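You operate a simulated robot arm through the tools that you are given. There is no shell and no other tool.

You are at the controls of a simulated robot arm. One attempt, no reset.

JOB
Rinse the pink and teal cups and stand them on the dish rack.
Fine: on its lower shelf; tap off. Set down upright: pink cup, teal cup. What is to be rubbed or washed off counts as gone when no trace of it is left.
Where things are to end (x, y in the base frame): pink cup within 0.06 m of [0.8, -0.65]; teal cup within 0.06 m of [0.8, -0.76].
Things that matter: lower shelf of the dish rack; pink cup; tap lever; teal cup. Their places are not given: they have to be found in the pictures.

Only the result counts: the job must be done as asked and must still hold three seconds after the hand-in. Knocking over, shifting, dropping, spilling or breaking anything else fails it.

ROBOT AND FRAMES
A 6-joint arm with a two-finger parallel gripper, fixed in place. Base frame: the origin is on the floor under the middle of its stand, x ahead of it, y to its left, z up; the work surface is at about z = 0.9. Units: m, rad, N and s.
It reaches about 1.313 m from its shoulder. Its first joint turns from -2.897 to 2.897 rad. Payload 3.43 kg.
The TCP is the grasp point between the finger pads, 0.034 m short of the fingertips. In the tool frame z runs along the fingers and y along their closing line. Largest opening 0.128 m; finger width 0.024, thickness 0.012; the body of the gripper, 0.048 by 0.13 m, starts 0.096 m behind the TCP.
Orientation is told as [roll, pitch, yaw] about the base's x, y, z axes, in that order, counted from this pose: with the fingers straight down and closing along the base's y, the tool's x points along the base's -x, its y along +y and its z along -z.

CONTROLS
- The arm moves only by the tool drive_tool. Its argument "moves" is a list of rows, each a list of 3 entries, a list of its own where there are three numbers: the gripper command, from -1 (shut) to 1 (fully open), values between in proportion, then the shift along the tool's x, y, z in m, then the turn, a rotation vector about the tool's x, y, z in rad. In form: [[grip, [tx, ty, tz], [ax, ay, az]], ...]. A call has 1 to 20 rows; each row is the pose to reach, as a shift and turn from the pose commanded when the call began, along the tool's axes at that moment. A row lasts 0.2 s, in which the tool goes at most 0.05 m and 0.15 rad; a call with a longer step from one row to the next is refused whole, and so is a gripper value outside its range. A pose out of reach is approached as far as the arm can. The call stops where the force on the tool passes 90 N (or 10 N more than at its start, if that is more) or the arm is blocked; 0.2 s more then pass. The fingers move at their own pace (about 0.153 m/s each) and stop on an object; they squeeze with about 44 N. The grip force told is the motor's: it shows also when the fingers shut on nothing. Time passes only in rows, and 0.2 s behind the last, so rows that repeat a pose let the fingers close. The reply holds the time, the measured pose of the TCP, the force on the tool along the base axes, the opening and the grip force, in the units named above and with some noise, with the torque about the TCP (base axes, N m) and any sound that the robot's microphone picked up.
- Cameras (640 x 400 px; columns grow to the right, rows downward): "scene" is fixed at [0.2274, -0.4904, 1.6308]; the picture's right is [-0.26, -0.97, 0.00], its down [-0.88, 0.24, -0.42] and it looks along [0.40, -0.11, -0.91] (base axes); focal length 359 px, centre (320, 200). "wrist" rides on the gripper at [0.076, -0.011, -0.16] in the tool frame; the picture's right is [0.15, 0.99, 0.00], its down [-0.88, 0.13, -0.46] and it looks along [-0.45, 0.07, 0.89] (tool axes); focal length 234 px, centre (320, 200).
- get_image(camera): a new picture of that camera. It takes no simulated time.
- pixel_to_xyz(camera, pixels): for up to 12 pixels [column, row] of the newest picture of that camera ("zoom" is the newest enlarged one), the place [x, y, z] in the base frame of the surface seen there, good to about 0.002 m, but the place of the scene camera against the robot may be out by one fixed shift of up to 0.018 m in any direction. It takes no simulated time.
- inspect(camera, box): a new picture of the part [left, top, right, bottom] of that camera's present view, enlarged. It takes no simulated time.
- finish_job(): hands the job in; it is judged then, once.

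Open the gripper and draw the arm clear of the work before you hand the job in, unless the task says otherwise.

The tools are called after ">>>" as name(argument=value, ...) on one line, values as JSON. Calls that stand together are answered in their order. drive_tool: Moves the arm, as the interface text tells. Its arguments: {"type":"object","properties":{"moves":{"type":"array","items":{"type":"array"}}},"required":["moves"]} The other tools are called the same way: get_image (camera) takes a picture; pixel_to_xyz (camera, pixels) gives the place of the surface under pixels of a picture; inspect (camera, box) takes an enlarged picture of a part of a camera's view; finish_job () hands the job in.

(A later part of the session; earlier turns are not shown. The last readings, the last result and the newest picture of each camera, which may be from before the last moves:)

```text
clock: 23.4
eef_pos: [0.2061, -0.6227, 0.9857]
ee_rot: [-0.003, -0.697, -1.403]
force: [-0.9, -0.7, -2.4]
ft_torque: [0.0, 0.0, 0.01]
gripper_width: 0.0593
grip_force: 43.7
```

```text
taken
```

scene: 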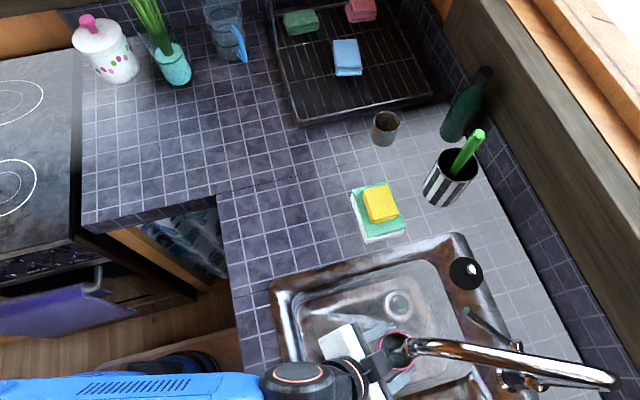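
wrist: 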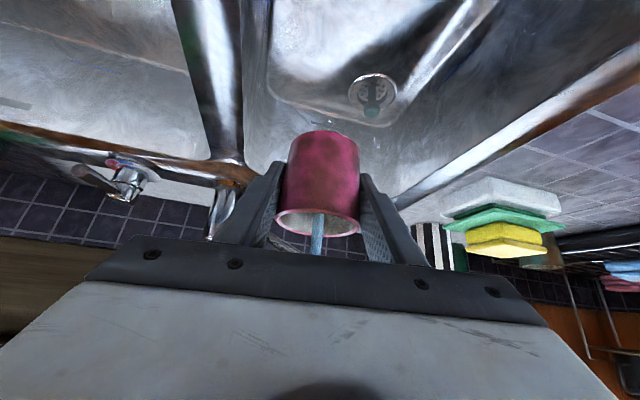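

The stream enters the cup and the brown stain is already fading. I hold it here about 4 s more.

>>> drive_tool(moves=[[-0.4, [0, 0, 0], [0, 0, 0]], [-0.4, [0, 0, 0], [0, 0, 0]], [-0.4, [0, 0, 0], [0, 0, 0]], [-0.4, [0, 0, 0], [0, 0, 0]], [-0.4, [0, 0, 0], [0, 0, 0]], [-0.4, [0, 0, 0], [0, 0, 0]], [-0.4, [0, 0, 0], [0, 0, 0]], [-0.4, [0, 0, 0], [0, 0, 0]], [-0.4, [0, 0, 0], [0, 0, 0]], [-0.4, [0, 0, 0], [0, 0, 0]], [-0.4, [0, 0, 0], [0, 0, 0]], [-0.4, [0, 0, 0], [0, 0, 0]], [-0.4, [0, 0, 0], [0, 0, 0]], [-0.4, [0, 0, 0], [0, 0, 0]], [-0.4, [0, 0, 0], [0, 0, 0]], [-0.4, [0, 0, 0], [0, 0, 0]], [-0.4, [0, 0, 0], [0, 0, 0]], [-0.4, [0, 0, 0], [0, 0, 0]], [-0.4, [0, 0, 0], [0, 0, 0]], [-0.4, [0, 0, 0], [0, 0, 0]]])

>>> inspect(camera="wrist", box=[240, 110, 400, 260])

>>> inspect(camera="scene", box=[320, 300, 480, 400])

```text
clock: 27.6
eef_pos: [0.2056, -0.6222, 0.9854]
ee_rot: [-0.001, -0.698, -1.403]
force: [-0.4, -0.4, -2.7]
ft_torque: [0.01, 0.02, 0.0]
gripper_width: 0.0595
grip_force: 44.5
```

```text
2.67 times, centred on (320, 185) of wrist
```

zoom: 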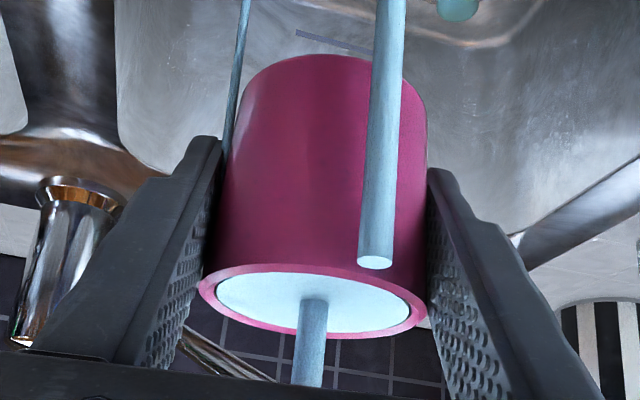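

```text
4.00 times, centred on (400, 350) of scene
```

zoom: 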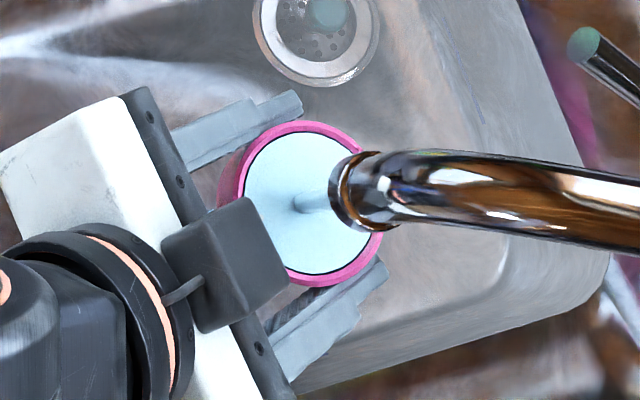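

The outside of the pink cup is clean and it is full of water. I move it out of the stream, staying over the basin at (0.27,-0.56,1.03), to tip it out there.

>>> drive_tool(moves=[[-0.4, [0.002, 0.0148, -0.0133], [0, 0, 0]], [-0.4, [0.0041, 0.0295, -0.0267], [0, 0, 0]], [-0.4, [0.0061, 0.0443, -0.04], [0, 0, 0]], [-0.4, [0.0082, 0.059, -0.0534], [0, 0, 0]], [-0.4, [0.0102, 0.0738, -0.0667], [0, 0, 0]]])

>>> get_image(camera="scene")

```text
clock: 28.8
eef_pos: [0.2698, -0.5613, 1.0287]
ee_rot: [-0.001, -0.699, -1.406]
force: [0.4, 0.2, -3.5]
ft_torque: [0.01, 0.01, -0.02]
gripper_width: 0.0597
grip_force: 44.0
```

```text
taken
```

scene: 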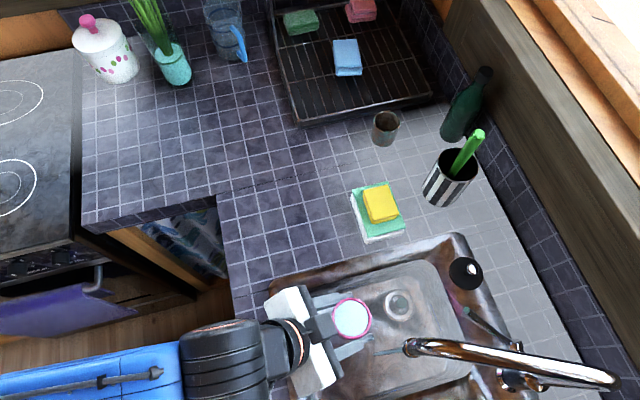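

The cup is out of the stream and over the basin. I tip it sideways (toward +x) by about 1.9 rad to empty it into the basin.

>>> drive_tool(moves=[[-0.4, [0.0005, -0.0042, -0.0004], [0.103, 0, -0.0867]], [-0.4, [0.0011, -0.0084, -0.0009], [0.206, 0, -0.1733]], [-0.4, [0.0016, -0.0127, -0.0014], [0.309, 0, -0.26]], [-0.4, [0.0022, -0.0169, -0.0018], [0.412, 0, -0.3466]], [-0.4, [0.0027, -0.0211, -0.0023], [0.515, 0, -0.4333]], [-0.4, [0.0033, -0.0254, -0.0027], [0.618, 0, -0.52]], [-0.4, [0.0038, -0.0296, -0.0032], [0.721, 0, -0.6066]], [-0.4, [0.0038, -0.0296, -0.0032], [0.824, 0, -0.6933]]])

>>> get_image(camera="scene")

>>> get_image(camera="wrist")

```text
clock: 30.6
eef_pos: [0.2406, -0.5602, 1.0302]
ee_rot: [-1.181, -0.308, -0.766]
force: [-0.2, -0.5, -1.6]
ft_torque: [0.0, -0.05, -0.01]
gripper_width: 0.0599
grip_force: 43.5
```

```text
taken
```

scene: 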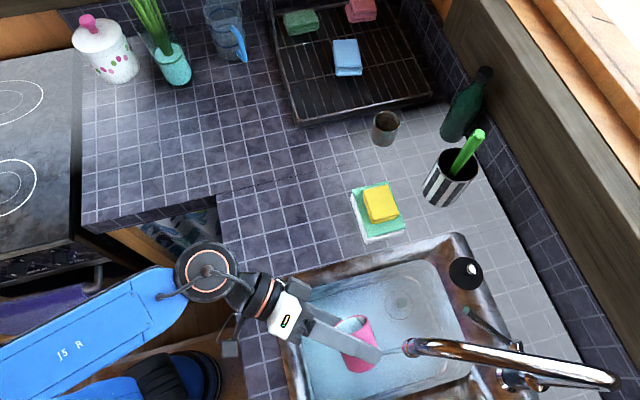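

```text
taken
```

wrist: 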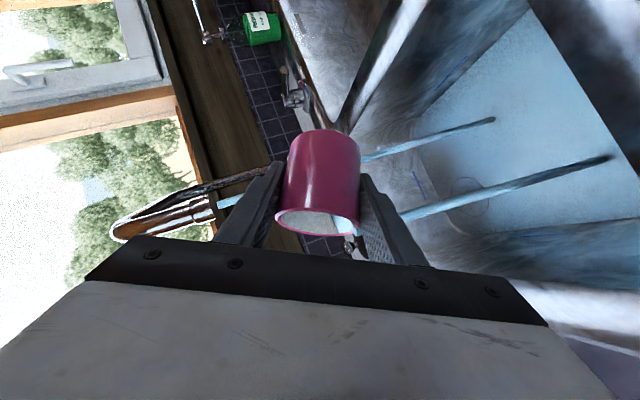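

The cup is pouring into the basin, and the basin floor now looks bluish with water. I check the water level there.

>>> inspect(camera="scene", box=[260, 220, 500, 400])

>>> pixel_to_xyz(camera="scene", pixels=[[400, 305], [410, 285], [440, 320], [320, 350], [330, 385], [430, 370], [380, 290], [340, 300], [410, 380], [300, 300]])

```text
2.22 times, centred on (380, 310) of scene
```

zoom: 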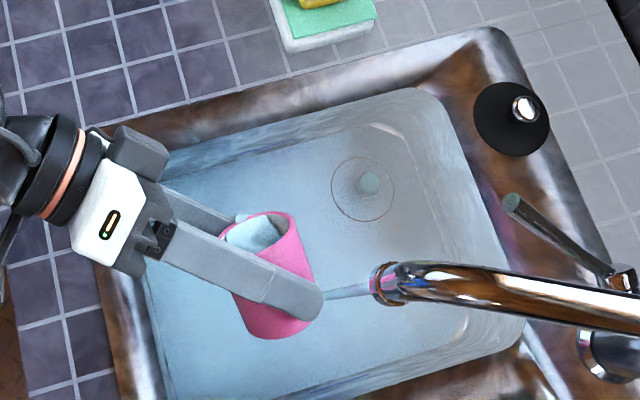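

```text
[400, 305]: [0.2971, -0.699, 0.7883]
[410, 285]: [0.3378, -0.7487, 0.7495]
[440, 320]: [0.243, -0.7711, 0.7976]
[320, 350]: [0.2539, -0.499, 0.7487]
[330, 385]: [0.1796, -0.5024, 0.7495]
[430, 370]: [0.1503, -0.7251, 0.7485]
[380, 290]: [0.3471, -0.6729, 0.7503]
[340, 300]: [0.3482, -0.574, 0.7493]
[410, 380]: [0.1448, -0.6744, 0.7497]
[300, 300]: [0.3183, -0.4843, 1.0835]
```

Depth still reads about 0.7495 at the basin floor, so it is only a thin film. I keep tipping the cup another 0.82 rad about the same axis and hold.

>>> drive_tool(moves=[[-0.4, [0, 0, 0], [0.105, 0, -0.088]], [-0.4, [0, 0, 0], [0.21, 0, -0.176]], [-0.4, [0, 0, 0], [0.314, 0, -0.264]], [-0.4, [0, 0, 0], [0.419, 0, -0.352]], [-0.4, [0, 0, 0], [0.524, 0, -0.44]], [-0.4, [0, 0, 0], [0.628, 0, -0.528]], [-0.4, [0, 0, 0], [0.628, 0, -0.528]], [-0.4, [0, 0, 0], [0.628, 0, -0.528]]])

>>> get_image(camera="scene")

>>> get_image(camera="wrist")

```text
clock: 32.4
eef_pos: [0.2408, -0.5606, 1.0297]
ee_rot: [-1.826, 0.21, -0.731]
force: [-0.3, 0.5, -2.2]
ft_torque: [-0.03, -0.04, -0.01]
gripper_width: 0.0596
grip_force: 43.5
```

```text
taken
```

scene: 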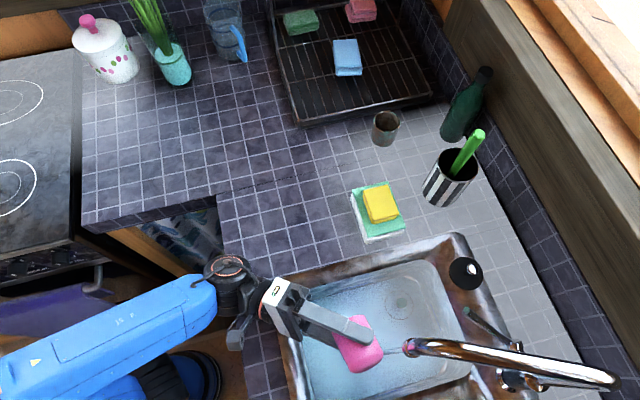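

```text
taken
```

wrist: 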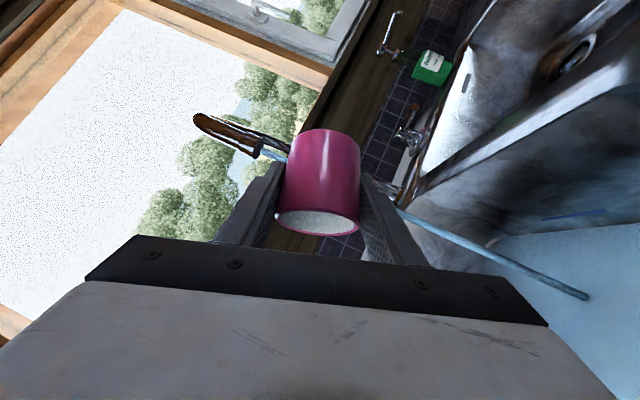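

The cup's mouth now points down toward +x and its bottom faces the camera. I enlarge the inside to see whether it is empty and clean.

>>> inspect(camera="wrist", box=[240, 110, 400, 260])

>>> inspect(camera="scene", box=[260, 220, 500, 400])

```text
2.67 times, centred on (320, 185) of wrist
```

zoom: 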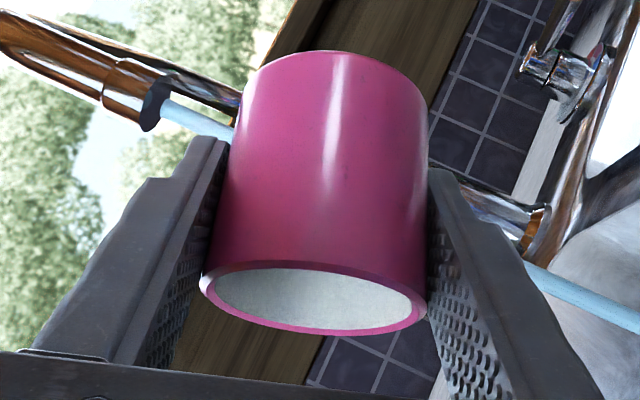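

```text
2.22 times, centred on (380, 310) of scene
```

zoom: 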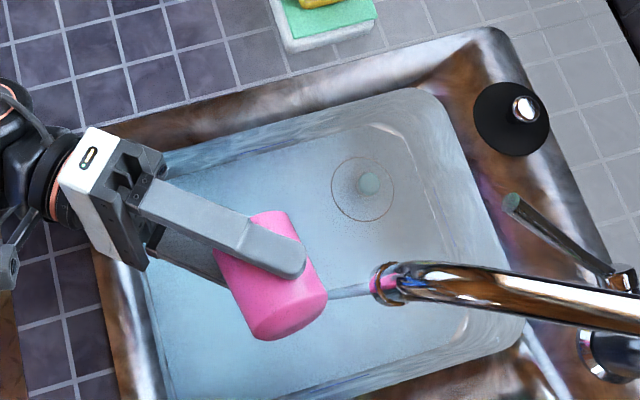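

The inside looks pale and clean. I check the basin water level through the wrist camera, at the stream's landing point near (585,295) and around it.

>>> pixel_to_xyz(camera="wrist", pixels=[[585, 297], [560, 260], [600, 330], [500, 240], [420, 215], [620, 250], [540, 200], [470, 170]])

```text
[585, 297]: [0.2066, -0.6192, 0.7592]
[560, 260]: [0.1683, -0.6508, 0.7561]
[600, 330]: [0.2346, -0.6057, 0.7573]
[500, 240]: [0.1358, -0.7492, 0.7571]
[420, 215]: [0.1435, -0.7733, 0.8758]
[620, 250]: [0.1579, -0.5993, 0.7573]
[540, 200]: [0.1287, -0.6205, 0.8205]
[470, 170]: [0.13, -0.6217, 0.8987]
```

The water stands at about z=0.757, only about a millimetre over the floor, so it drains. I look closely at the cup wall for any remaining trace.

>>> inspect(camera="wrist", box=[275, 125, 370, 240])

>>> inspect(camera="scene", box=[330, 300, 400, 380])

```text
3.48 times, centred on (322, 182) of wrist
```

zoom: 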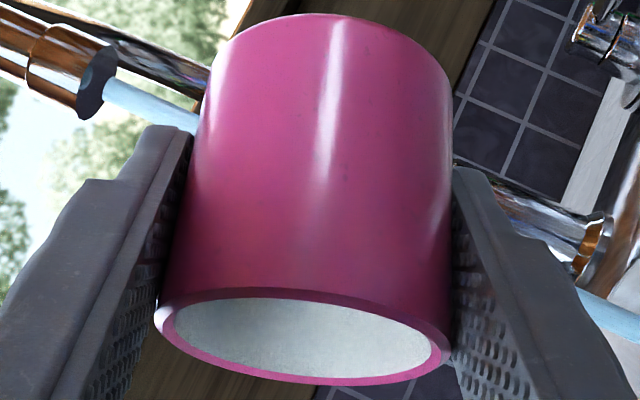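

```text
5.00 times, centred on (365, 340) of scene
```

zoom: 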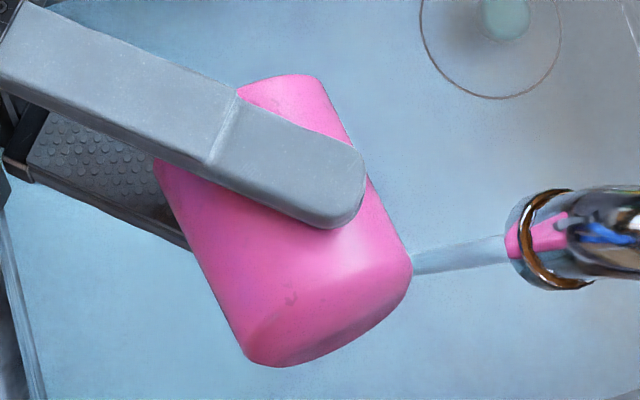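

The wall and inside look clean, apart from tiny specks that may be texture. To be sure, I turn the cup upright again for a second rinse.

>>> drive_tool(moves=[[-0.4, [0, 0, 0], [-0.1037, 0, 0.0872]], [-0.4, [0, 0, 0], [-0.2075, 0, 0.1744]], [-0.4, [0, 0, 0], [-0.3112, 0, 0.2616]], [-0.4, [0, 0, 0], [-0.4149, 0, 0.3487]], [-0.4, [0, 0, 0], [-0.5187, 0, 0.4359]], [-0.4, [0, 0, 0], [-0.6224, 0, 0.5231]], [-0.4, [0, 0, 0], [-0.7261, 0, 0.6103]], [-0.4, [0, 0, 0], [-0.8299, 0, 0.6975]], [-0.4, [0, 0, 0], [-0.9336, 0, 0.7847]], [-0.4, [0, 0, 0], [-1.0373, 0, 0.8719]], [-0.4, [0, 0, 0], [-1.1411, 0, 0.959]], [-0.4, [0, 0, 0], [-1.2448, 0, 1.0462]], [-0.4, [0, 0, 0], [-1.3485, 0, 1.1334]], [-0.4, [0, 0, 0], [-1.4522, 0, 1.2206]]])

```text
clock: 35.4
eef_pos: [0.2405, -0.5616, 1.0301]
ee_rot: [0.001, -0.7, -1.403]
force: [0.5, 0.2, -1.5]
ft_torque: [0.02, 0.01, 0.0]
gripper_width: 0.0597
grip_force: 43.7
```

The cup is upright again at (0.24,-0.562,1.03). In one call I move it into the stream, hold about 2.5 s, and draw it back out.

>>> drive_tool(moves=[[-0.4, [-0.003, -0.011, 0.0173], [0, 0, 0]], [-0.4, [-0.0061, -0.022, 0.0346], [0, 0, 0]], [-0.4, [-0.0092, -0.0331, 0.0518], [0, 0, 0]], [-0.4, [-0.0122, -0.0441, 0.0691], [0, 0, 0]], [-0.4, [-0.0122, -0.0441, 0.0691], [0, 0, 0]], [-0.4, [-0.0122, -0.0441, 0.0691], [0, 0, 0]], [-0.4, [-0.0122, -0.0441, 0.0691], [0, 0, 0]], [-0.4, [-0.0122, -0.0441, 0.0691], [0, 0, 0]], [-0.4, [-0.0122, -0.0441, 0.0691], [0, 0, 0]], [-0.4, [-0.0122, -0.0441, 0.0691], [0, 0, 0]], [-0.4, [-0.0122, -0.0441, 0.0691], [0, 0, 0]], [-0.4, [-0.0122, -0.0441, 0.0691], [0, 0, 0]], [-0.4, [-0.0122, -0.0441, 0.0691], [0, 0, 0]], [-0.4, [-0.0122, -0.0441, 0.0691], [0, 0, 0]], [-0.4, [-0.0122, -0.0441, 0.0691], [0, 0, 0]], [-0.4, [-0.0122, -0.0441, 0.0691], [0, 0, 0]], [-0.4, [-0.0092, -0.0331, 0.0518], [0, 0, 0]], [-0.4, [-0.0061, -0.022, 0.0346], [0, 0, 0]], [-0.4, [-0.003, -0.011, 0.0173], [0, 0, 0]], [-0.4, [0, 0, 0], [0, 0, 0]]])

>>> get_image(camera="scene")

>>> inspect(camera="wrist", box=[240, 110, 400, 260])

```text
clock: 39.6
eef_pos: [0.239, -0.5623, 1.0293]
ee_rot: [-0.001, -0.699, -1.402]
force: [1.0, 0.1, -2.0]
ft_torque: [0.01, 0.01, 0.01]
gripper_width: 0.0595
grip_force: 43.9
```

```text
taken
```

scene: 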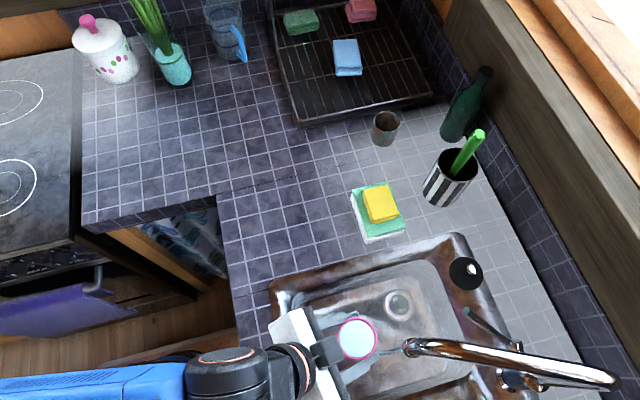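

```text
2.67 times, centred on (320, 185) of wrist
```

zoom: 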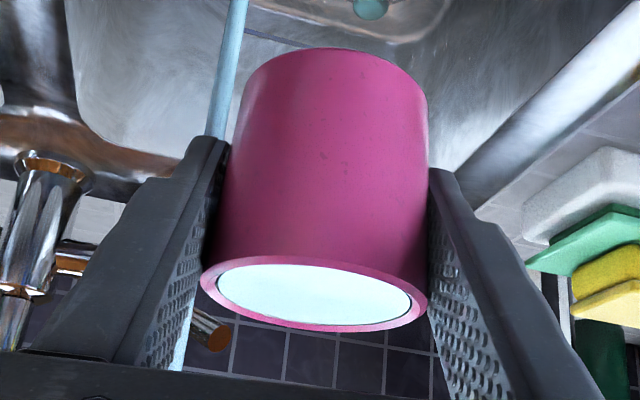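

The basin has drained, as it looks grey again, and the cup is full and clean. I tip it out once more over the basin.

>>> drive_tool(moves=[[-0.4, [0, 0, 0], [0.1037, 0, -0.0872]], [-0.4, [0, 0, 0], [0.2075, 0, -0.1744]], [-0.4, [0, 0, 0], [0.3112, 0, -0.2616]], [-0.4, [0, 0, 0], [0.4149, 0, -0.3487]], [-0.4, [0, 0, 0], [0.5187, 0, -0.4359]], [-0.4, [0, 0, 0], [0.6224, 0, -0.5231]], [-0.4, [0, 0, 0], [0.7261, 0, -0.6103]], [-0.4, [0, 0, 0], [0.8299, 0, -0.6975]], [-0.4, [0, 0, 0], [0.9336, 0, -0.7847]], [-0.4, [0, 0, 0], [1.0373, 0, -0.8719]], [-0.4, [0, 0, 0], [1.1411, 0, -0.959]], [-0.4, [0, 0, 0], [1.2448, 0, -1.0462]], [-0.4, [0, 0, 0], [1.3485, 0, -1.1334]], [-0.4, [0, 0, 0], [1.4522, 0, -1.2206]], [-0.4, [0, 0, 0], [1.4522, 0, -1.2206]], [-0.4, [0, 0, 0], [1.4522, 0, -1.2206]], [-0.4, [0, 0, 0], [1.4522, 0, -1.2206]]])

>>> inspect(camera="wrist", box=[240, 110, 400, 260])

>>> inspect(camera="scene", box=[260, 220, 500, 400])

```text
clock: 43.2
eef_pos: [0.2398, -0.5609, 1.0307]
ee_rot: [-1.825, 0.209, -0.731]
force: [0.6, 0.9, -1.3]
ft_torque: [0.03, -0.03, 0.04]
gripper_width: 0.0595
grip_force: 44.0
```

```text
2.67 times, centred on (320, 185) of wrist
```

zoom: 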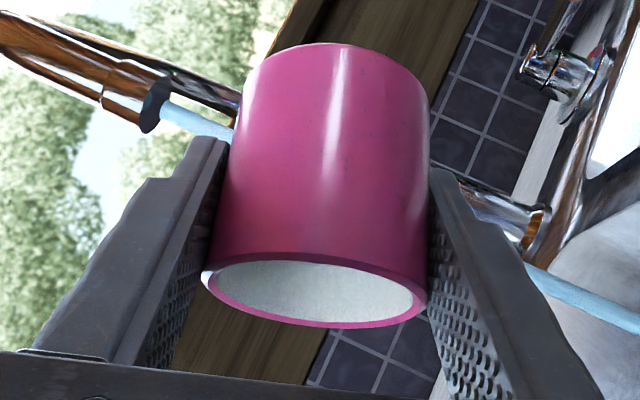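

```text
2.22 times, centred on (380, 310) of scene
```

zoom: 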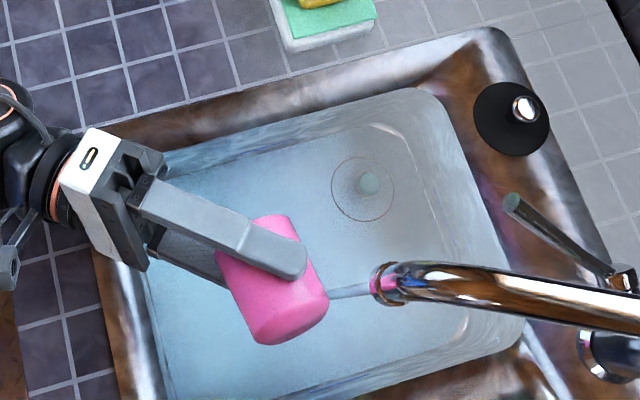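

The cup is empty and clean. I turn it upright again.

>>> drive_tool(moves=[[-0.4, [0, 0, 0], [-0.1037, 0, 0.0872]], [-0.4, [0, 0, 0], [-0.2075, 0, 0.1744]], [-0.4, [0, 0, 0], [-0.3112, 0, 0.2616]], [-0.4, [0, 0, 0], [-0.4149, 0, 0.3487]], [-0.4, [0, 0, 0], [-0.5187, 0, 0.4359]], [-0.4, [0, 0, 0], [-0.6224, 0, 0.5231]], [-0.4, [0, 0, 0], [-0.7261, 0, 0.6103]], [-0.4, [0, 0, 0], [-0.8299, 0, 0.6975]], [-0.4, [0, 0, 0], [-0.9336, 0, 0.7847]], [-0.4, [0, 0, 0], [-1.0373, 0, 0.8719]], [-0.4, [0, 0, 0], [-1.1411, 0, 0.959]], [-0.4, [0, 0, 0], [-1.2448, 0, 1.0462]], [-0.4, [0, 0, 0], [-1.3485, 0, 1.1334]], [-0.4, [0, 0, 0], [-1.4522, 0, 1.2206]]])

>>> get_image(camera="wrist")

>>> inspect(camera="scene", box=[260, 220, 500, 400])

```text
clock: 46.2
eef_pos: [0.2411, -0.5609, 1.0305]
ee_rot: [-0.001, -0.699, -1.402]
force: [-0.6, -0.4, -0.9]
ft_torque: [-0.03, -0.02, -0.02]
gripper_width: 0.0596
grip_force: 44.0
```

```text
taken
```

wrist: 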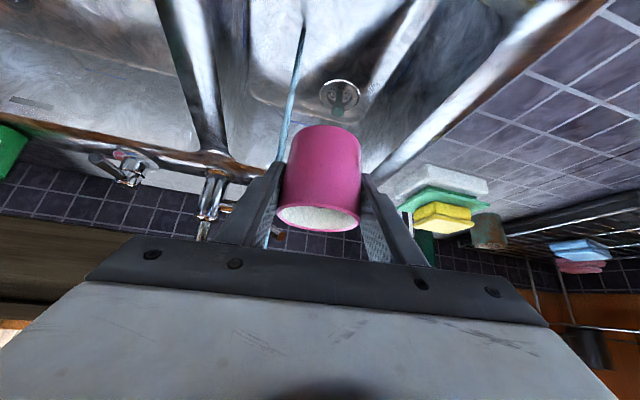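

```text
2.22 times, centred on (380, 310) of scene
```

zoom: 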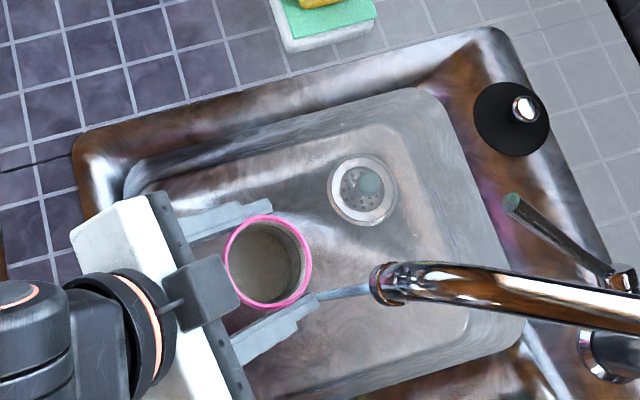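

The cup is upright and empty; I take a close look at its inside from above.

>>> inspect(camera="scene", box=[335, 290, 385, 345])

>>> inspect(camera="scene", box=[260, 0, 450, 130])

```text
7.27 times, centred on (360, 318) of scene
```

zoom: 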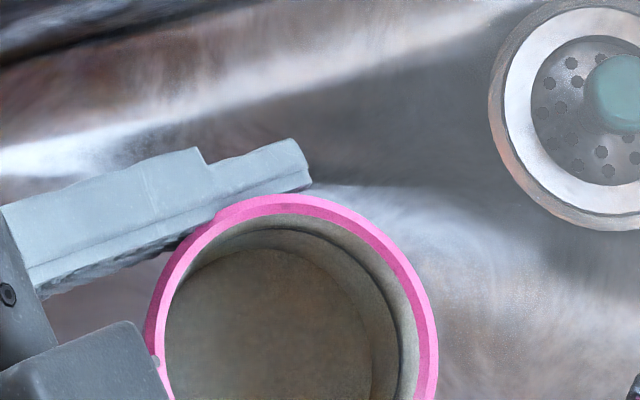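

```text
3.08 times, centred on (355, 65) of scene
```

zoom: 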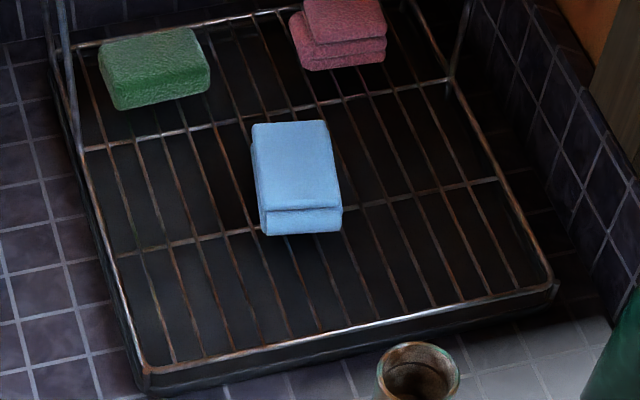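

The inside seems shaded but free of the dark brown grime. I now measure the rack's wires on an enlarged view of its front part.

>>> inspect(camera="scene", box=[280, 55, 440, 130])

```text
4.00 times, centred on (360, 92) of scene
```

zoom: 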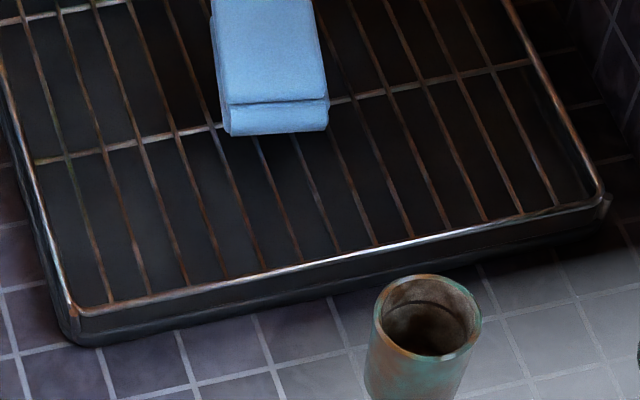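

Thirteen wires run front to back. I measure several of them, the rails, and the blue sponge's near edge.

>>> pixel_to_xyz(camera="zoom", pixels=[[90, 240], [112, 200], [150, 205], [186, 200], [226, 210], [275, 222], [318, 210], [350, 195], [392, 185], [225, 272], [110, 148], [270, 130]])

>>> pixel_to_xyz(camera="zoom", pixels=[[225, 276], [300, 260], [150, 295], [75, 305], [55, 240], [225, 110], [327, 105], [228, 132], [325, 128], [330, 265], [275, 70], [400, 240]])

```text
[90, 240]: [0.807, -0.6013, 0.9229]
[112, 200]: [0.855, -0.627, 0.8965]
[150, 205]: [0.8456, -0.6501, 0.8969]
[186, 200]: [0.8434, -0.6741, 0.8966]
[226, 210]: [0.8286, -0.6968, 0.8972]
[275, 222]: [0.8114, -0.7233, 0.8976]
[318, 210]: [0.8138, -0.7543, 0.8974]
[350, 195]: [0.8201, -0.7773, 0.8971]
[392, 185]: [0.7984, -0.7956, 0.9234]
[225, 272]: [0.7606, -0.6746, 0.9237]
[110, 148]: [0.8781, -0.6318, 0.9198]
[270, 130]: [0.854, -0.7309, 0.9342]
```

```text
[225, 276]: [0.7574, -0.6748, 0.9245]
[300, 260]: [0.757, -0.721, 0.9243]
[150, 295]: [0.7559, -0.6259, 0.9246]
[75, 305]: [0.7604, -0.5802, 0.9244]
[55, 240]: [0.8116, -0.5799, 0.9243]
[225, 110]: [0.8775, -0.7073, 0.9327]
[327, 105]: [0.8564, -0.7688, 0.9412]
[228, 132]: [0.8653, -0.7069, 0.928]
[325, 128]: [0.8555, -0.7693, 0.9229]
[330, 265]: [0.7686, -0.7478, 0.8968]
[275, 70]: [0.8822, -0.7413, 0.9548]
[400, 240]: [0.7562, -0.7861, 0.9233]
```

Wires lie 0.0243 m apart with tops at about z=0.931 (after the scene shift of about 0.007, 0.0075, -0.008), the front rail is at x≈0.75 and the blue sponge starts at x≈0.848. I raise the cup and carry it over the rack to about (0.796,-0.645,1.125), turning to yaw -0.87.

>>> drive_tool(moves=[[-0.4, [-0.0126, 0.0082, -0.0286], [0, 0, 0]], [-0.4, [-0.0253, 0.0165, -0.0571], [0, 0, 0]], [-0.4, [-0.0379, 0.0247, -0.0857], [0, 0, 0]], [-0.4, [-0.0492, 0.061, -0.0767], [-0.0244, 0, -0.029]], [-0.4, [-0.0605, 0.0973, -0.0677], [-0.0487, 0, -0.058]], [-0.4, [-0.0718, 0.1336, -0.0586], [-0.0731, 0, -0.0869]], [-0.4, [-0.0831, 0.1699, -0.0496], [-0.0974, 0, -0.1159]], [-0.4, [-0.0943, 0.2063, -0.0406], [-0.1218, 0, -0.1449]], [-0.4, [-0.1056, 0.2426, -0.0316], [-0.1462, 0, -0.1739]], [-0.4, [-0.1169, 0.2789, -0.0226], [-0.1705, 0, -0.2029]], [-0.4, [-0.1282, 0.3152, -0.0135], [-0.1949, 0, -0.2318]], [-0.4, [-0.1395, 0.3515, -0.0045], [-0.2192, 0, -0.2608]], [-0.4, [-0.1508, 0.3878, 0.0045], [-0.2436, 0, -0.2898]], [-0.4, [-0.1621, 0.4241, 0.0135], [-0.268, 0, -0.3188]], [-0.4, [-0.1734, 0.4604, 0.0225], [-0.2923, 0, -0.3478]], [-0.4, [-0.1847, 0.4967, 0.0316], [-0.3167, 0, -0.3767]], [-0.4, [-0.1959, 0.533, 0.0406], [-0.341, 0, -0.4057]]])

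>>> get_image(camera="wrist")

>>> get_image(camera="scene")

```text
clock: 49.8
eef_pos: [0.7933, -0.647, 1.1247]
ee_rot: [-0.002, -0.701, -0.872]
force: [-1.9, 1.1, -0.3]
ft_torque: [0.01, 0.0, 0.02]
gripper_width: 0.0597
grip_force: 44.0
```

```text
taken
```

wrist: 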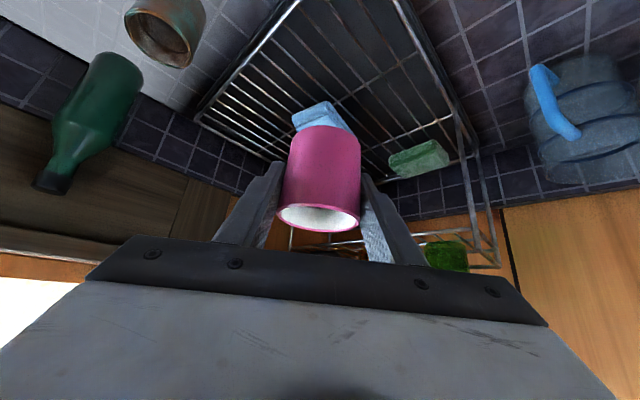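

```text
taken
```

scene: 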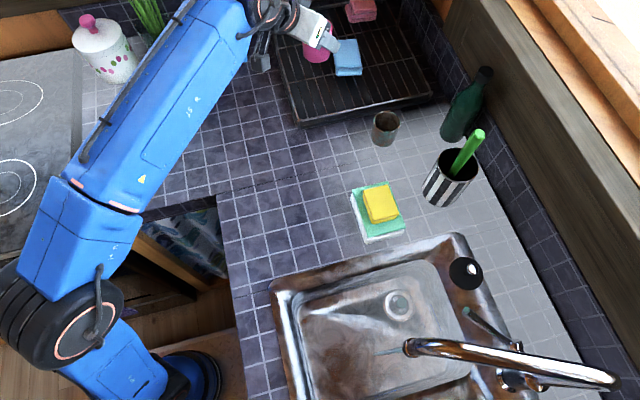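

The cup hangs above the rack, with the upper shelf well behind it. I enlarge the cup's inside and measure the wires with the wrist camera.

>>> inspect(camera="wrist", box=[265, 115, 375, 245])

>>> inspect(camera="wrist", box=[180, 0, 500, 200])

```text
3.08 times, centred on (320, 180) of wrist
```

zoom: 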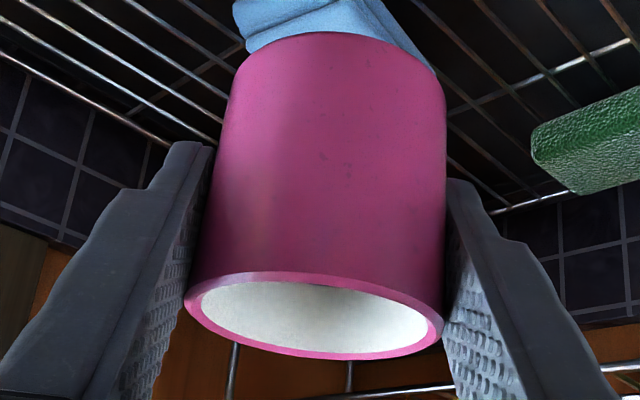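

```text
2.00 times, centred on (340, 100) of wrist
```

zoom: 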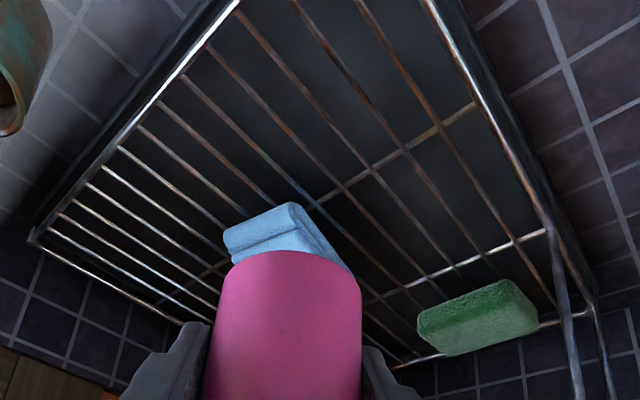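

The inside is clean and pale. I measure wire and rail points through the wrist camera for the exact set-down height and place.

>>> pixel_to_xyz(camera="zoom", pixels=[[150, 98], [205, 40], [322, 47], [378, 26], [275, 48], [240, 75], [215, 105], [228, 230], [300, 206], [342, 262], [520, 180], [460, 135]])

```text
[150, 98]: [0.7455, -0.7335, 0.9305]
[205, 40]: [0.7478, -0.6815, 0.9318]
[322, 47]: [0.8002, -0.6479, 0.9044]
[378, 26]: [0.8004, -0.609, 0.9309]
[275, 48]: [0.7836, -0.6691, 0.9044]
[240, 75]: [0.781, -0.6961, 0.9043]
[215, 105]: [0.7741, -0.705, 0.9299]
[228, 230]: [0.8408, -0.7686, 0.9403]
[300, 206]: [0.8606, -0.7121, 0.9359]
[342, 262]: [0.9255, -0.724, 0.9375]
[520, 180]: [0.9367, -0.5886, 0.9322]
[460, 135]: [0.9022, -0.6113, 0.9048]
```

Wires are at y≈-0.609, -0.633, -0.658, and so on, with tops at z≈0.931. I lower the pink cup over the second wire, to TCP (0.797,-0.635,1.0), then look.

>>> drive_tool(moves=[[-0.4, [0.0171, 0.0036, 0.0183], [0, 0, 0]], [-0.4, [0.0342, 0.0072, 0.0365], [0, 0, 0]], [-0.4, [0.0514, 0.0108, 0.0548], [0, 0, 0]], [-0.4, [0.0685, 0.0108, 0.073], [0, 0, 0]], [-0.4, [0.0856, 0.0108, 0.0913], [0, 0, 0]]])

>>> get_image(camera="wrist")

>>> get_image(camera="scene")

```text
clock: 51.0
eef_pos: [0.7981, -0.6324, 0.9975]
ee_rot: [-0.001, -0.698, -0.875]
force: [-0.1, 0.0, -1.2]
ft_torque: [-0.01, 0.0, -0.02]
gripper_width: 0.0596
grip_force: 44.2
```

```text
taken
```

wrist: 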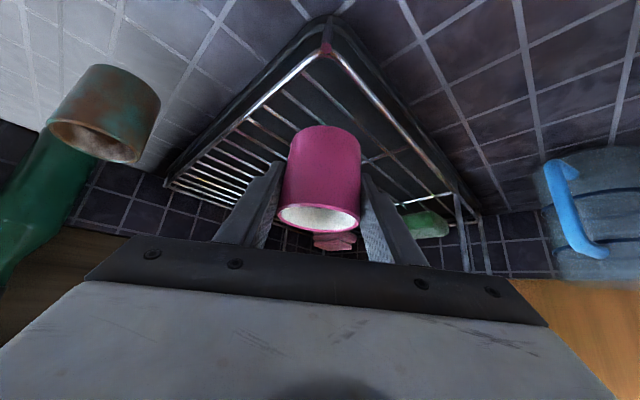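

```text
taken
```

scene: 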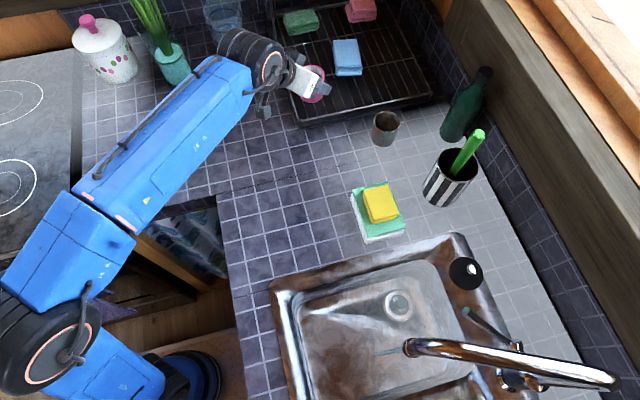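

The cup is about 2.3 cm above the wires. I lower it gently to z≈0.977.

>>> drive_tool(moves=[[-0.4, [0.004, -0.0013, 0.0056], [0, 0, 0]], [-0.4, [0.008, -0.0013, 0.0111], [0, 0, 0]], [-0.4, [0.012, -0.0013, 0.0167], [0, 0, 0]]])

```text
clock: 51.8
eef_pos: [0.7978, -0.6323, 0.9794]
ee_rot: [0.0, -0.701, -0.873]
force: [1.3, -0.2, 4.2]
ft_torque: [-0.18, -0.08, 0.05]
gripper_width: 0.0597
grip_force: 44.1
```

Contact: the force rose to about +4 N at z≈0.979. I press 1 mm further and open the fingers step by step.

>>> drive_tool(moves=[[-0.4, [0.0006, 0, 0.0008], [0, 0, 0]], [-0.15, [0.0006, 0, 0.0008], [0, 0, 0]], [-0.05, [0.0006, 0, 0.0008], [0, 0, 0]], [0.05, [0.0006, 0, 0.0008], [0, 0, 0]], [0.15, [0.0006, 0, 0.0008], [0, 0, 0]], [0.15, [0.0006, 0, 0.0008], [0, 0, 0]]])

>>> get_image(camera="wrist")

>>> get_image(camera="scene")

```text
clock: 53.2
eef_pos: [0.7978, -0.6352, 0.9766]
ee_rot: [-0.001, -0.698, -0.876]
force: [-0.2, 0.1, 1.3]
ft_torque: [0.03, 0.0, -0.04]
gripper_width: 0.0737
grip_force: 0.0
```

```text
taken
```

wrist: 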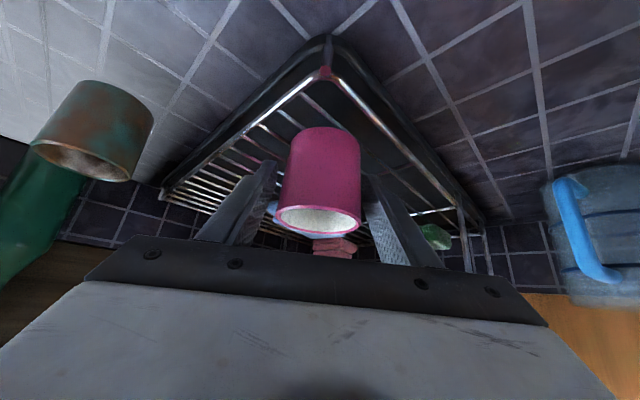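

```text
taken
```

scene: 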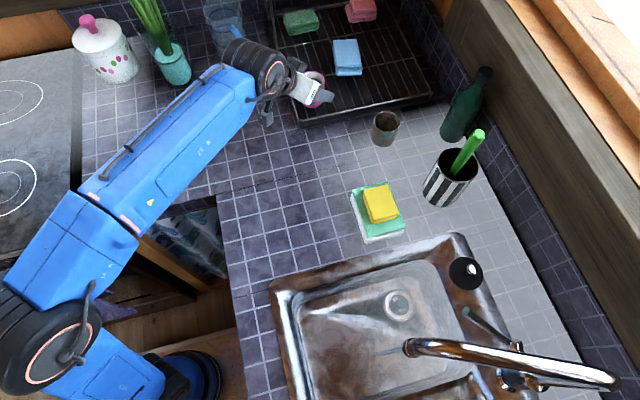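

The cup stands freely between the open fingers. I back off along the finger axis.

>>> drive_tool(moves=[[0.2, [0, 0, -0.015], [0, 0, 0]], [0.25, [0, 0, -0.04], [0, 0, 0]], [0.25, [0, 0, -0.07], [0, 0, 0]], [0.25, [0, 0, -0.1], [0, 0, 0]], [0.25, [0, 0, -0.13], [0, 0, 0]]])

>>> get_image(camera="wrist")

>>> get_image(camera="scene")

```text
clock: 54.4
eef_pos: [0.745, -0.5721, 1.0779]
ee_rot: [-0.001, -0.696, -0.875]
force: [0.3, 0.8, -0.7]
ft_torque: [0.02, -0.03, 0.0]
gripper_width: 0.0801
grip_force: 0.1
```

```text
taken
```

wrist: 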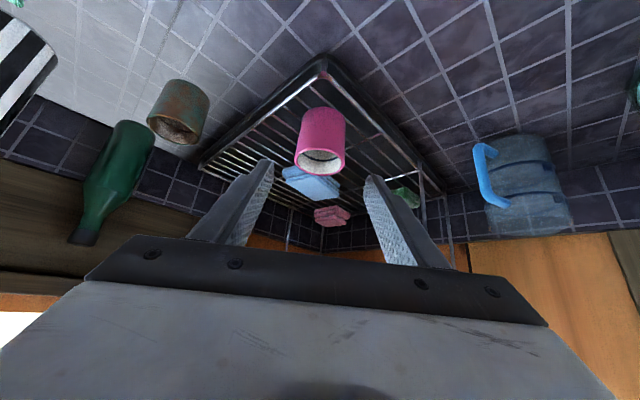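

```text
taken
```

scene: 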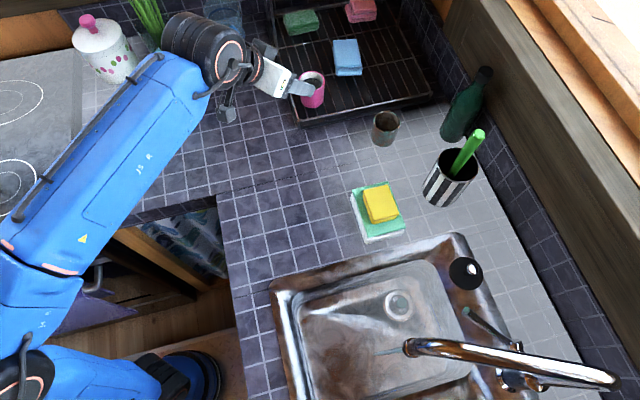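

The pink cup stands on the rack at (320,140). I check it up close, inside too.

>>> inspect(camera="wrist", box=[270, 90, 370, 190])

>>> inspect(camera="scene", box=[280, 60, 350, 120])

```text
4.00 times, centred on (320, 140) of wrist
```

zoom: 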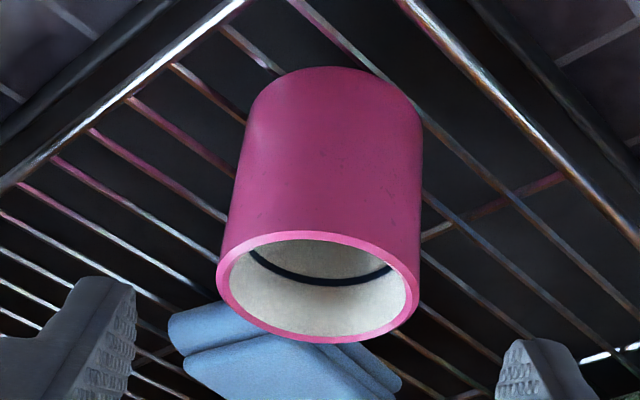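

```text
6.67 times, centred on (315, 90) of scene
```

zoom: 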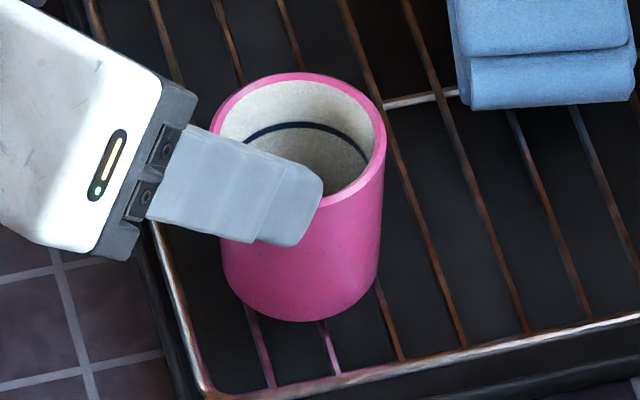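

The pink cup is clean inside and out and stands upright. I now go to the pre-grasp for the teal cup, 0.12 m back from (0.666,-0.775), with yaw -1.4.

>>> drive_tool(moves=[[0.25, [-0.0003, -0.0253, 0.0056], [0.0561, 0, 0.0672]], [0.25, [-0.0006, -0.0506, 0.0152], [0.1122, 0, 0.1343]], [0.25, [-0.001, -0.076, 0.0258], [0.1683, 0, 0.2015]], [0.25, [-0.0013, -0.1013, 0.0363], [0.2244, 0, 0.2686]], [0.25, [-0.0016, -0.1266, 0.0469], [0.2805, 0, 0.3358]], [0.25, [-0.0019, -0.1519, 0.0575], [0.3366, 0, 0.4029]]])

>>> get_image(camera="wrist")

>>> inspect(camera="wrist", box=[200, 80, 440, 230])

```text
clock: 55.8
eef_pos: [0.6526, -0.6991, 1.0344]
ee_rot: [0.002, -0.699, -1.399]
force: [-0.1, 0.2, -0.1]
ft_torque: [0.0, -0.04, 0.02]
gripper_width: 0.0796
grip_force: 0.1
```

```text
taken
```

wrist: 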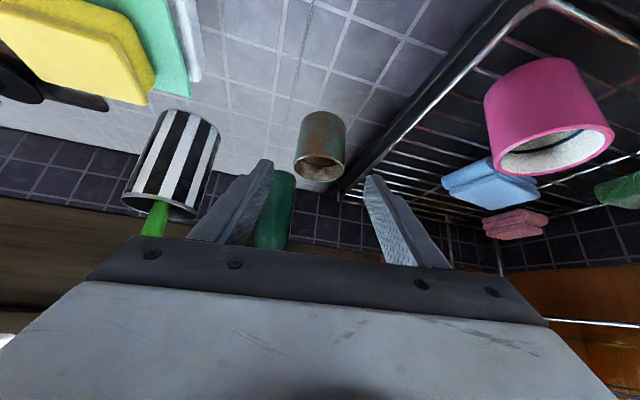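

```text
2.67 times, centred on (320, 155) of wrist
```

zoom: 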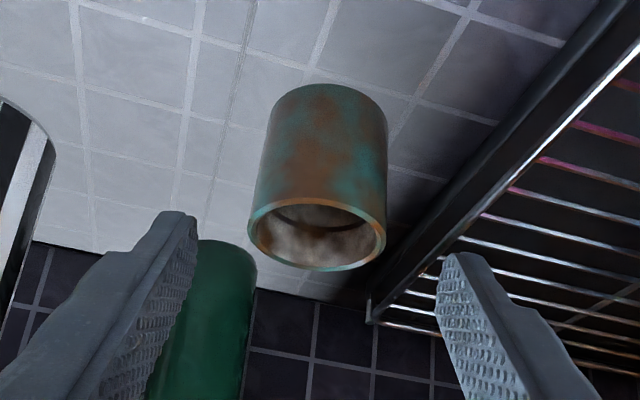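

The teal cup is centred between the fingers, with the rack edge to its right and the bottle behind. I measure its rim, the rack's edge and the bottle.

>>> pixel_to_xyz(camera="zoom", pixels=[[251, 225], [262, 248], [290, 265], [325, 270], [360, 262], [382, 240], [384, 225], [300, 203], [450, 195], [420, 270], [400, 240], [230, 270]])

```text
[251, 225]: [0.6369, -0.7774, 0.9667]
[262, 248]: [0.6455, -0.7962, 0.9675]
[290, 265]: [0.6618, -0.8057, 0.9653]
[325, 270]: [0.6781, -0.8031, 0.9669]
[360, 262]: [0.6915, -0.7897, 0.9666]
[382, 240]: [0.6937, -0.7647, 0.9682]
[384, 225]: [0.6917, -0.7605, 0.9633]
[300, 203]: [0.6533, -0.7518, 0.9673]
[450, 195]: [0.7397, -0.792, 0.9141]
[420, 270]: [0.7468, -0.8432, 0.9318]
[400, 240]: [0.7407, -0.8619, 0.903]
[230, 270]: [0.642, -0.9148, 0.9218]
```

The teal cup's centre is (0.666,-0.777), the rack edge is at x=0.740 and the bottle at y≈-0.915, so the fingers fit. I advance 0.121 m to straddle it.

>>> drive_tool(moves=[[0.25, [-0.0005, 0, 0.03], [0, 0, 0]], [0.25, [-0.001, 0, 0.06], [0, 0, 0]], [0.25, [-0.0014, 0, 0.085], [0, 0, 0]], [0.25, [-0.0018, 0, 0.106], [0, 0, 0]], [0.25, [-0.0018, 0, 0.121], [0, 0, 0]]])

>>> get_image(camera="wrist")

```text
clock: 57.0
eef_pos: [0.6656, -0.7768, 0.9421]
ee_rot: [0.0, -0.698, -1.4]
force: [-0.7, 0.1, 0.8]
ft_torque: [0.0, -0.05, 0.01]
gripper_width: 0.0798
grip_force: 0.1
```

```text
taken
```

wrist: 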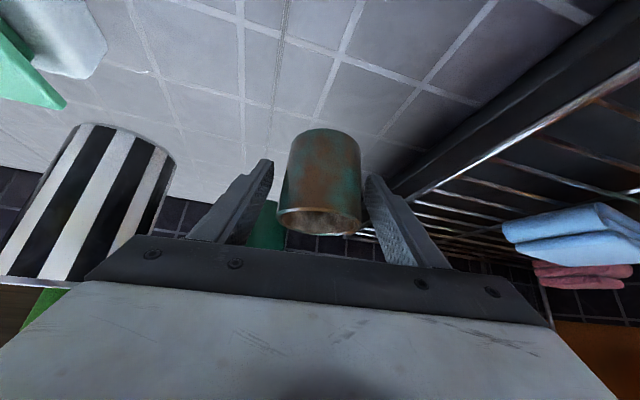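

The fingers straddle the teal cup. I close on it, then lift straight up.

>>> drive_tool(moves=[[0.05, [0, 0, 0], [0, 0, 0]], [-0.05, [0, 0, 0], [0, 0, 0]], [-0.2, [0, 0, 0], [0, 0, 0]], [-0.4, [0, 0, 0], [0, 0, 0]], [-0.4, [0, 0, 0], [0, 0, 0]]])

>>> drive_tool(moves=[[-0.4, [-0.0129, 0, -0.0153], [0, 0, 0]], [-0.4, [-0.0388, 0, -0.0458], [0, 0, 0]], [-0.4, [-0.0646, 0, -0.0764], [0, 0, 0]], [-0.4, [-0.0904, 0, -0.1069], [0, 0, 0]], [-0.4, [-0.0969, 0, -0.1145], [0, 0, 0]]])

>>> get_image(camera="wrist")

>>> get_image(camera="scene")

```text
clock: 58.2
eef_pos: [0.6654, -0.7768, 0.9437]
ee_rot: [-0.001, -0.699, -1.4]
force: [-0.8, 0.1, -0.3]
ft_torque: [-0.03, 0.05, 0.03]
gripper_width: 0.0594
grip_force: 43.6
```

```text
clock: 59.4
eef_pos: [0.6665, -0.7774, 1.0933]
ee_rot: [0.0, -0.697, -1.4]
force: [0.0, -0.1, 0.0]
ft_torque: [0.02, 0.03, -0.01]
gripper_width: 0.0591
grip_force: 44.0
```

```text
taken
```

wrist: 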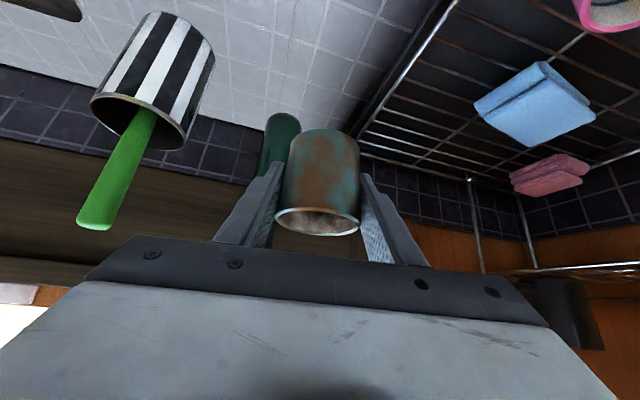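

```text
taken
```

scene: 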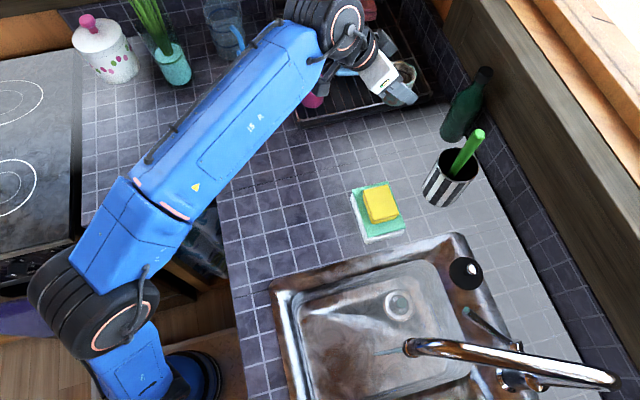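

The teal cup is held. I carry it to (0.24,-0.561,1.03) and on into the stream at (0.206,-0.6215,0.985), and hold.

>>> drive_tool(moves=[[-0.4, [0.0216, -0.0319, -0.0113], [0, 0, 0]], [-0.4, [0.0433, -0.0638, -0.0225], [0, 0, 0]], [-0.4, [0.0649, -0.0958, -0.0338], [0, 0, 0]], [-0.4, [0.0865, -0.1277, -0.045], [0, 0, 0]], [-0.4, [0.1082, -0.1596, -0.0563], [0, 0, 0]], [-0.4, [0.1298, -0.1915, -0.0676], [0, 0, 0]], [-0.4, [0.1514, -0.2234, -0.0788], [0, 0, 0]], [-0.4, [0.1731, -0.2553, -0.0901], [0, 0, 0]], [-0.4, [0.1947, -0.2873, -0.1013], [0, 0, 0]], [-0.4, [0.2163, -0.3192, -0.1126], [0, 0, 0]], [-0.4, [0.238, -0.3511, -0.1238], [0, 0, 0]], [-0.4, [0.2596, -0.383, -0.1351], [0, 0, 0]], [-0.4, [0.2565, -0.3941, -0.1179], [0, 0, 0]], [-0.4, [0.2534, -0.4052, -0.1006], [0, 0, 0]], [-0.4, [0.2504, -0.4162, -0.0834], [0, 0, 0]], [-0.4, [0.2473, -0.4273, -0.0661], [0, 0, 0]], [-0.4, [0.2473, -0.4273, -0.0661], [0, 0, 0]], [-0.4, [0.2473, -0.4273, -0.0661], [0, 0, 0]], [-0.4, [0.2473, -0.4273, -0.0661], [0, 0, 0]], [-0.4, [0.2473, -0.4273, -0.0661], [0, 0, 0]]])

>>> get_image(camera="wrist")

>>> get_image(camera="scene")

```text
clock: 63.6
eef_pos: [0.2058, -0.6221, 0.9845]
ee_rot: [-0.002, -0.698, -1.399]
force: [0.0, 0.8, -1.8]
ft_torque: [0.0, 0.03, 0.0]
gripper_width: 0.0591
grip_force: 43.8
```

```text
taken
```

wrist: 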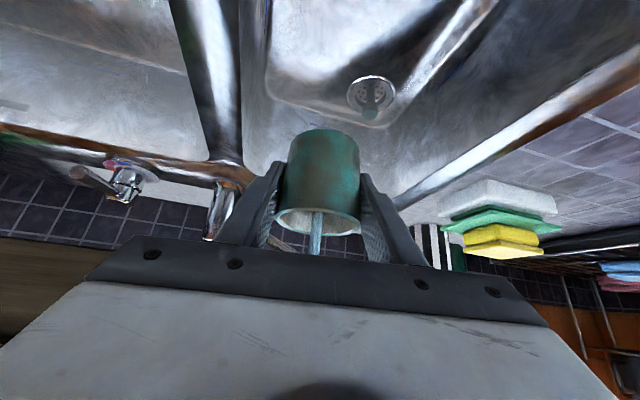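

```text
taken
```

scene: 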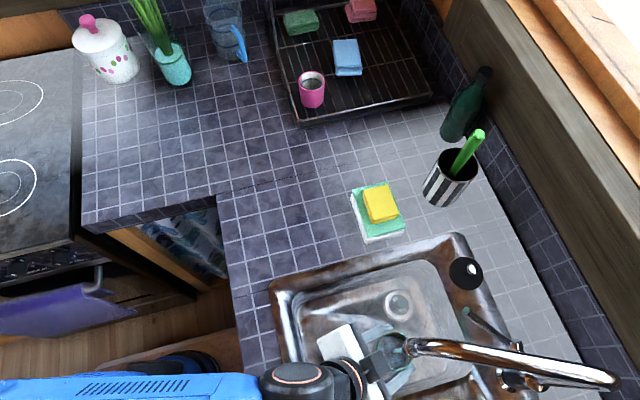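

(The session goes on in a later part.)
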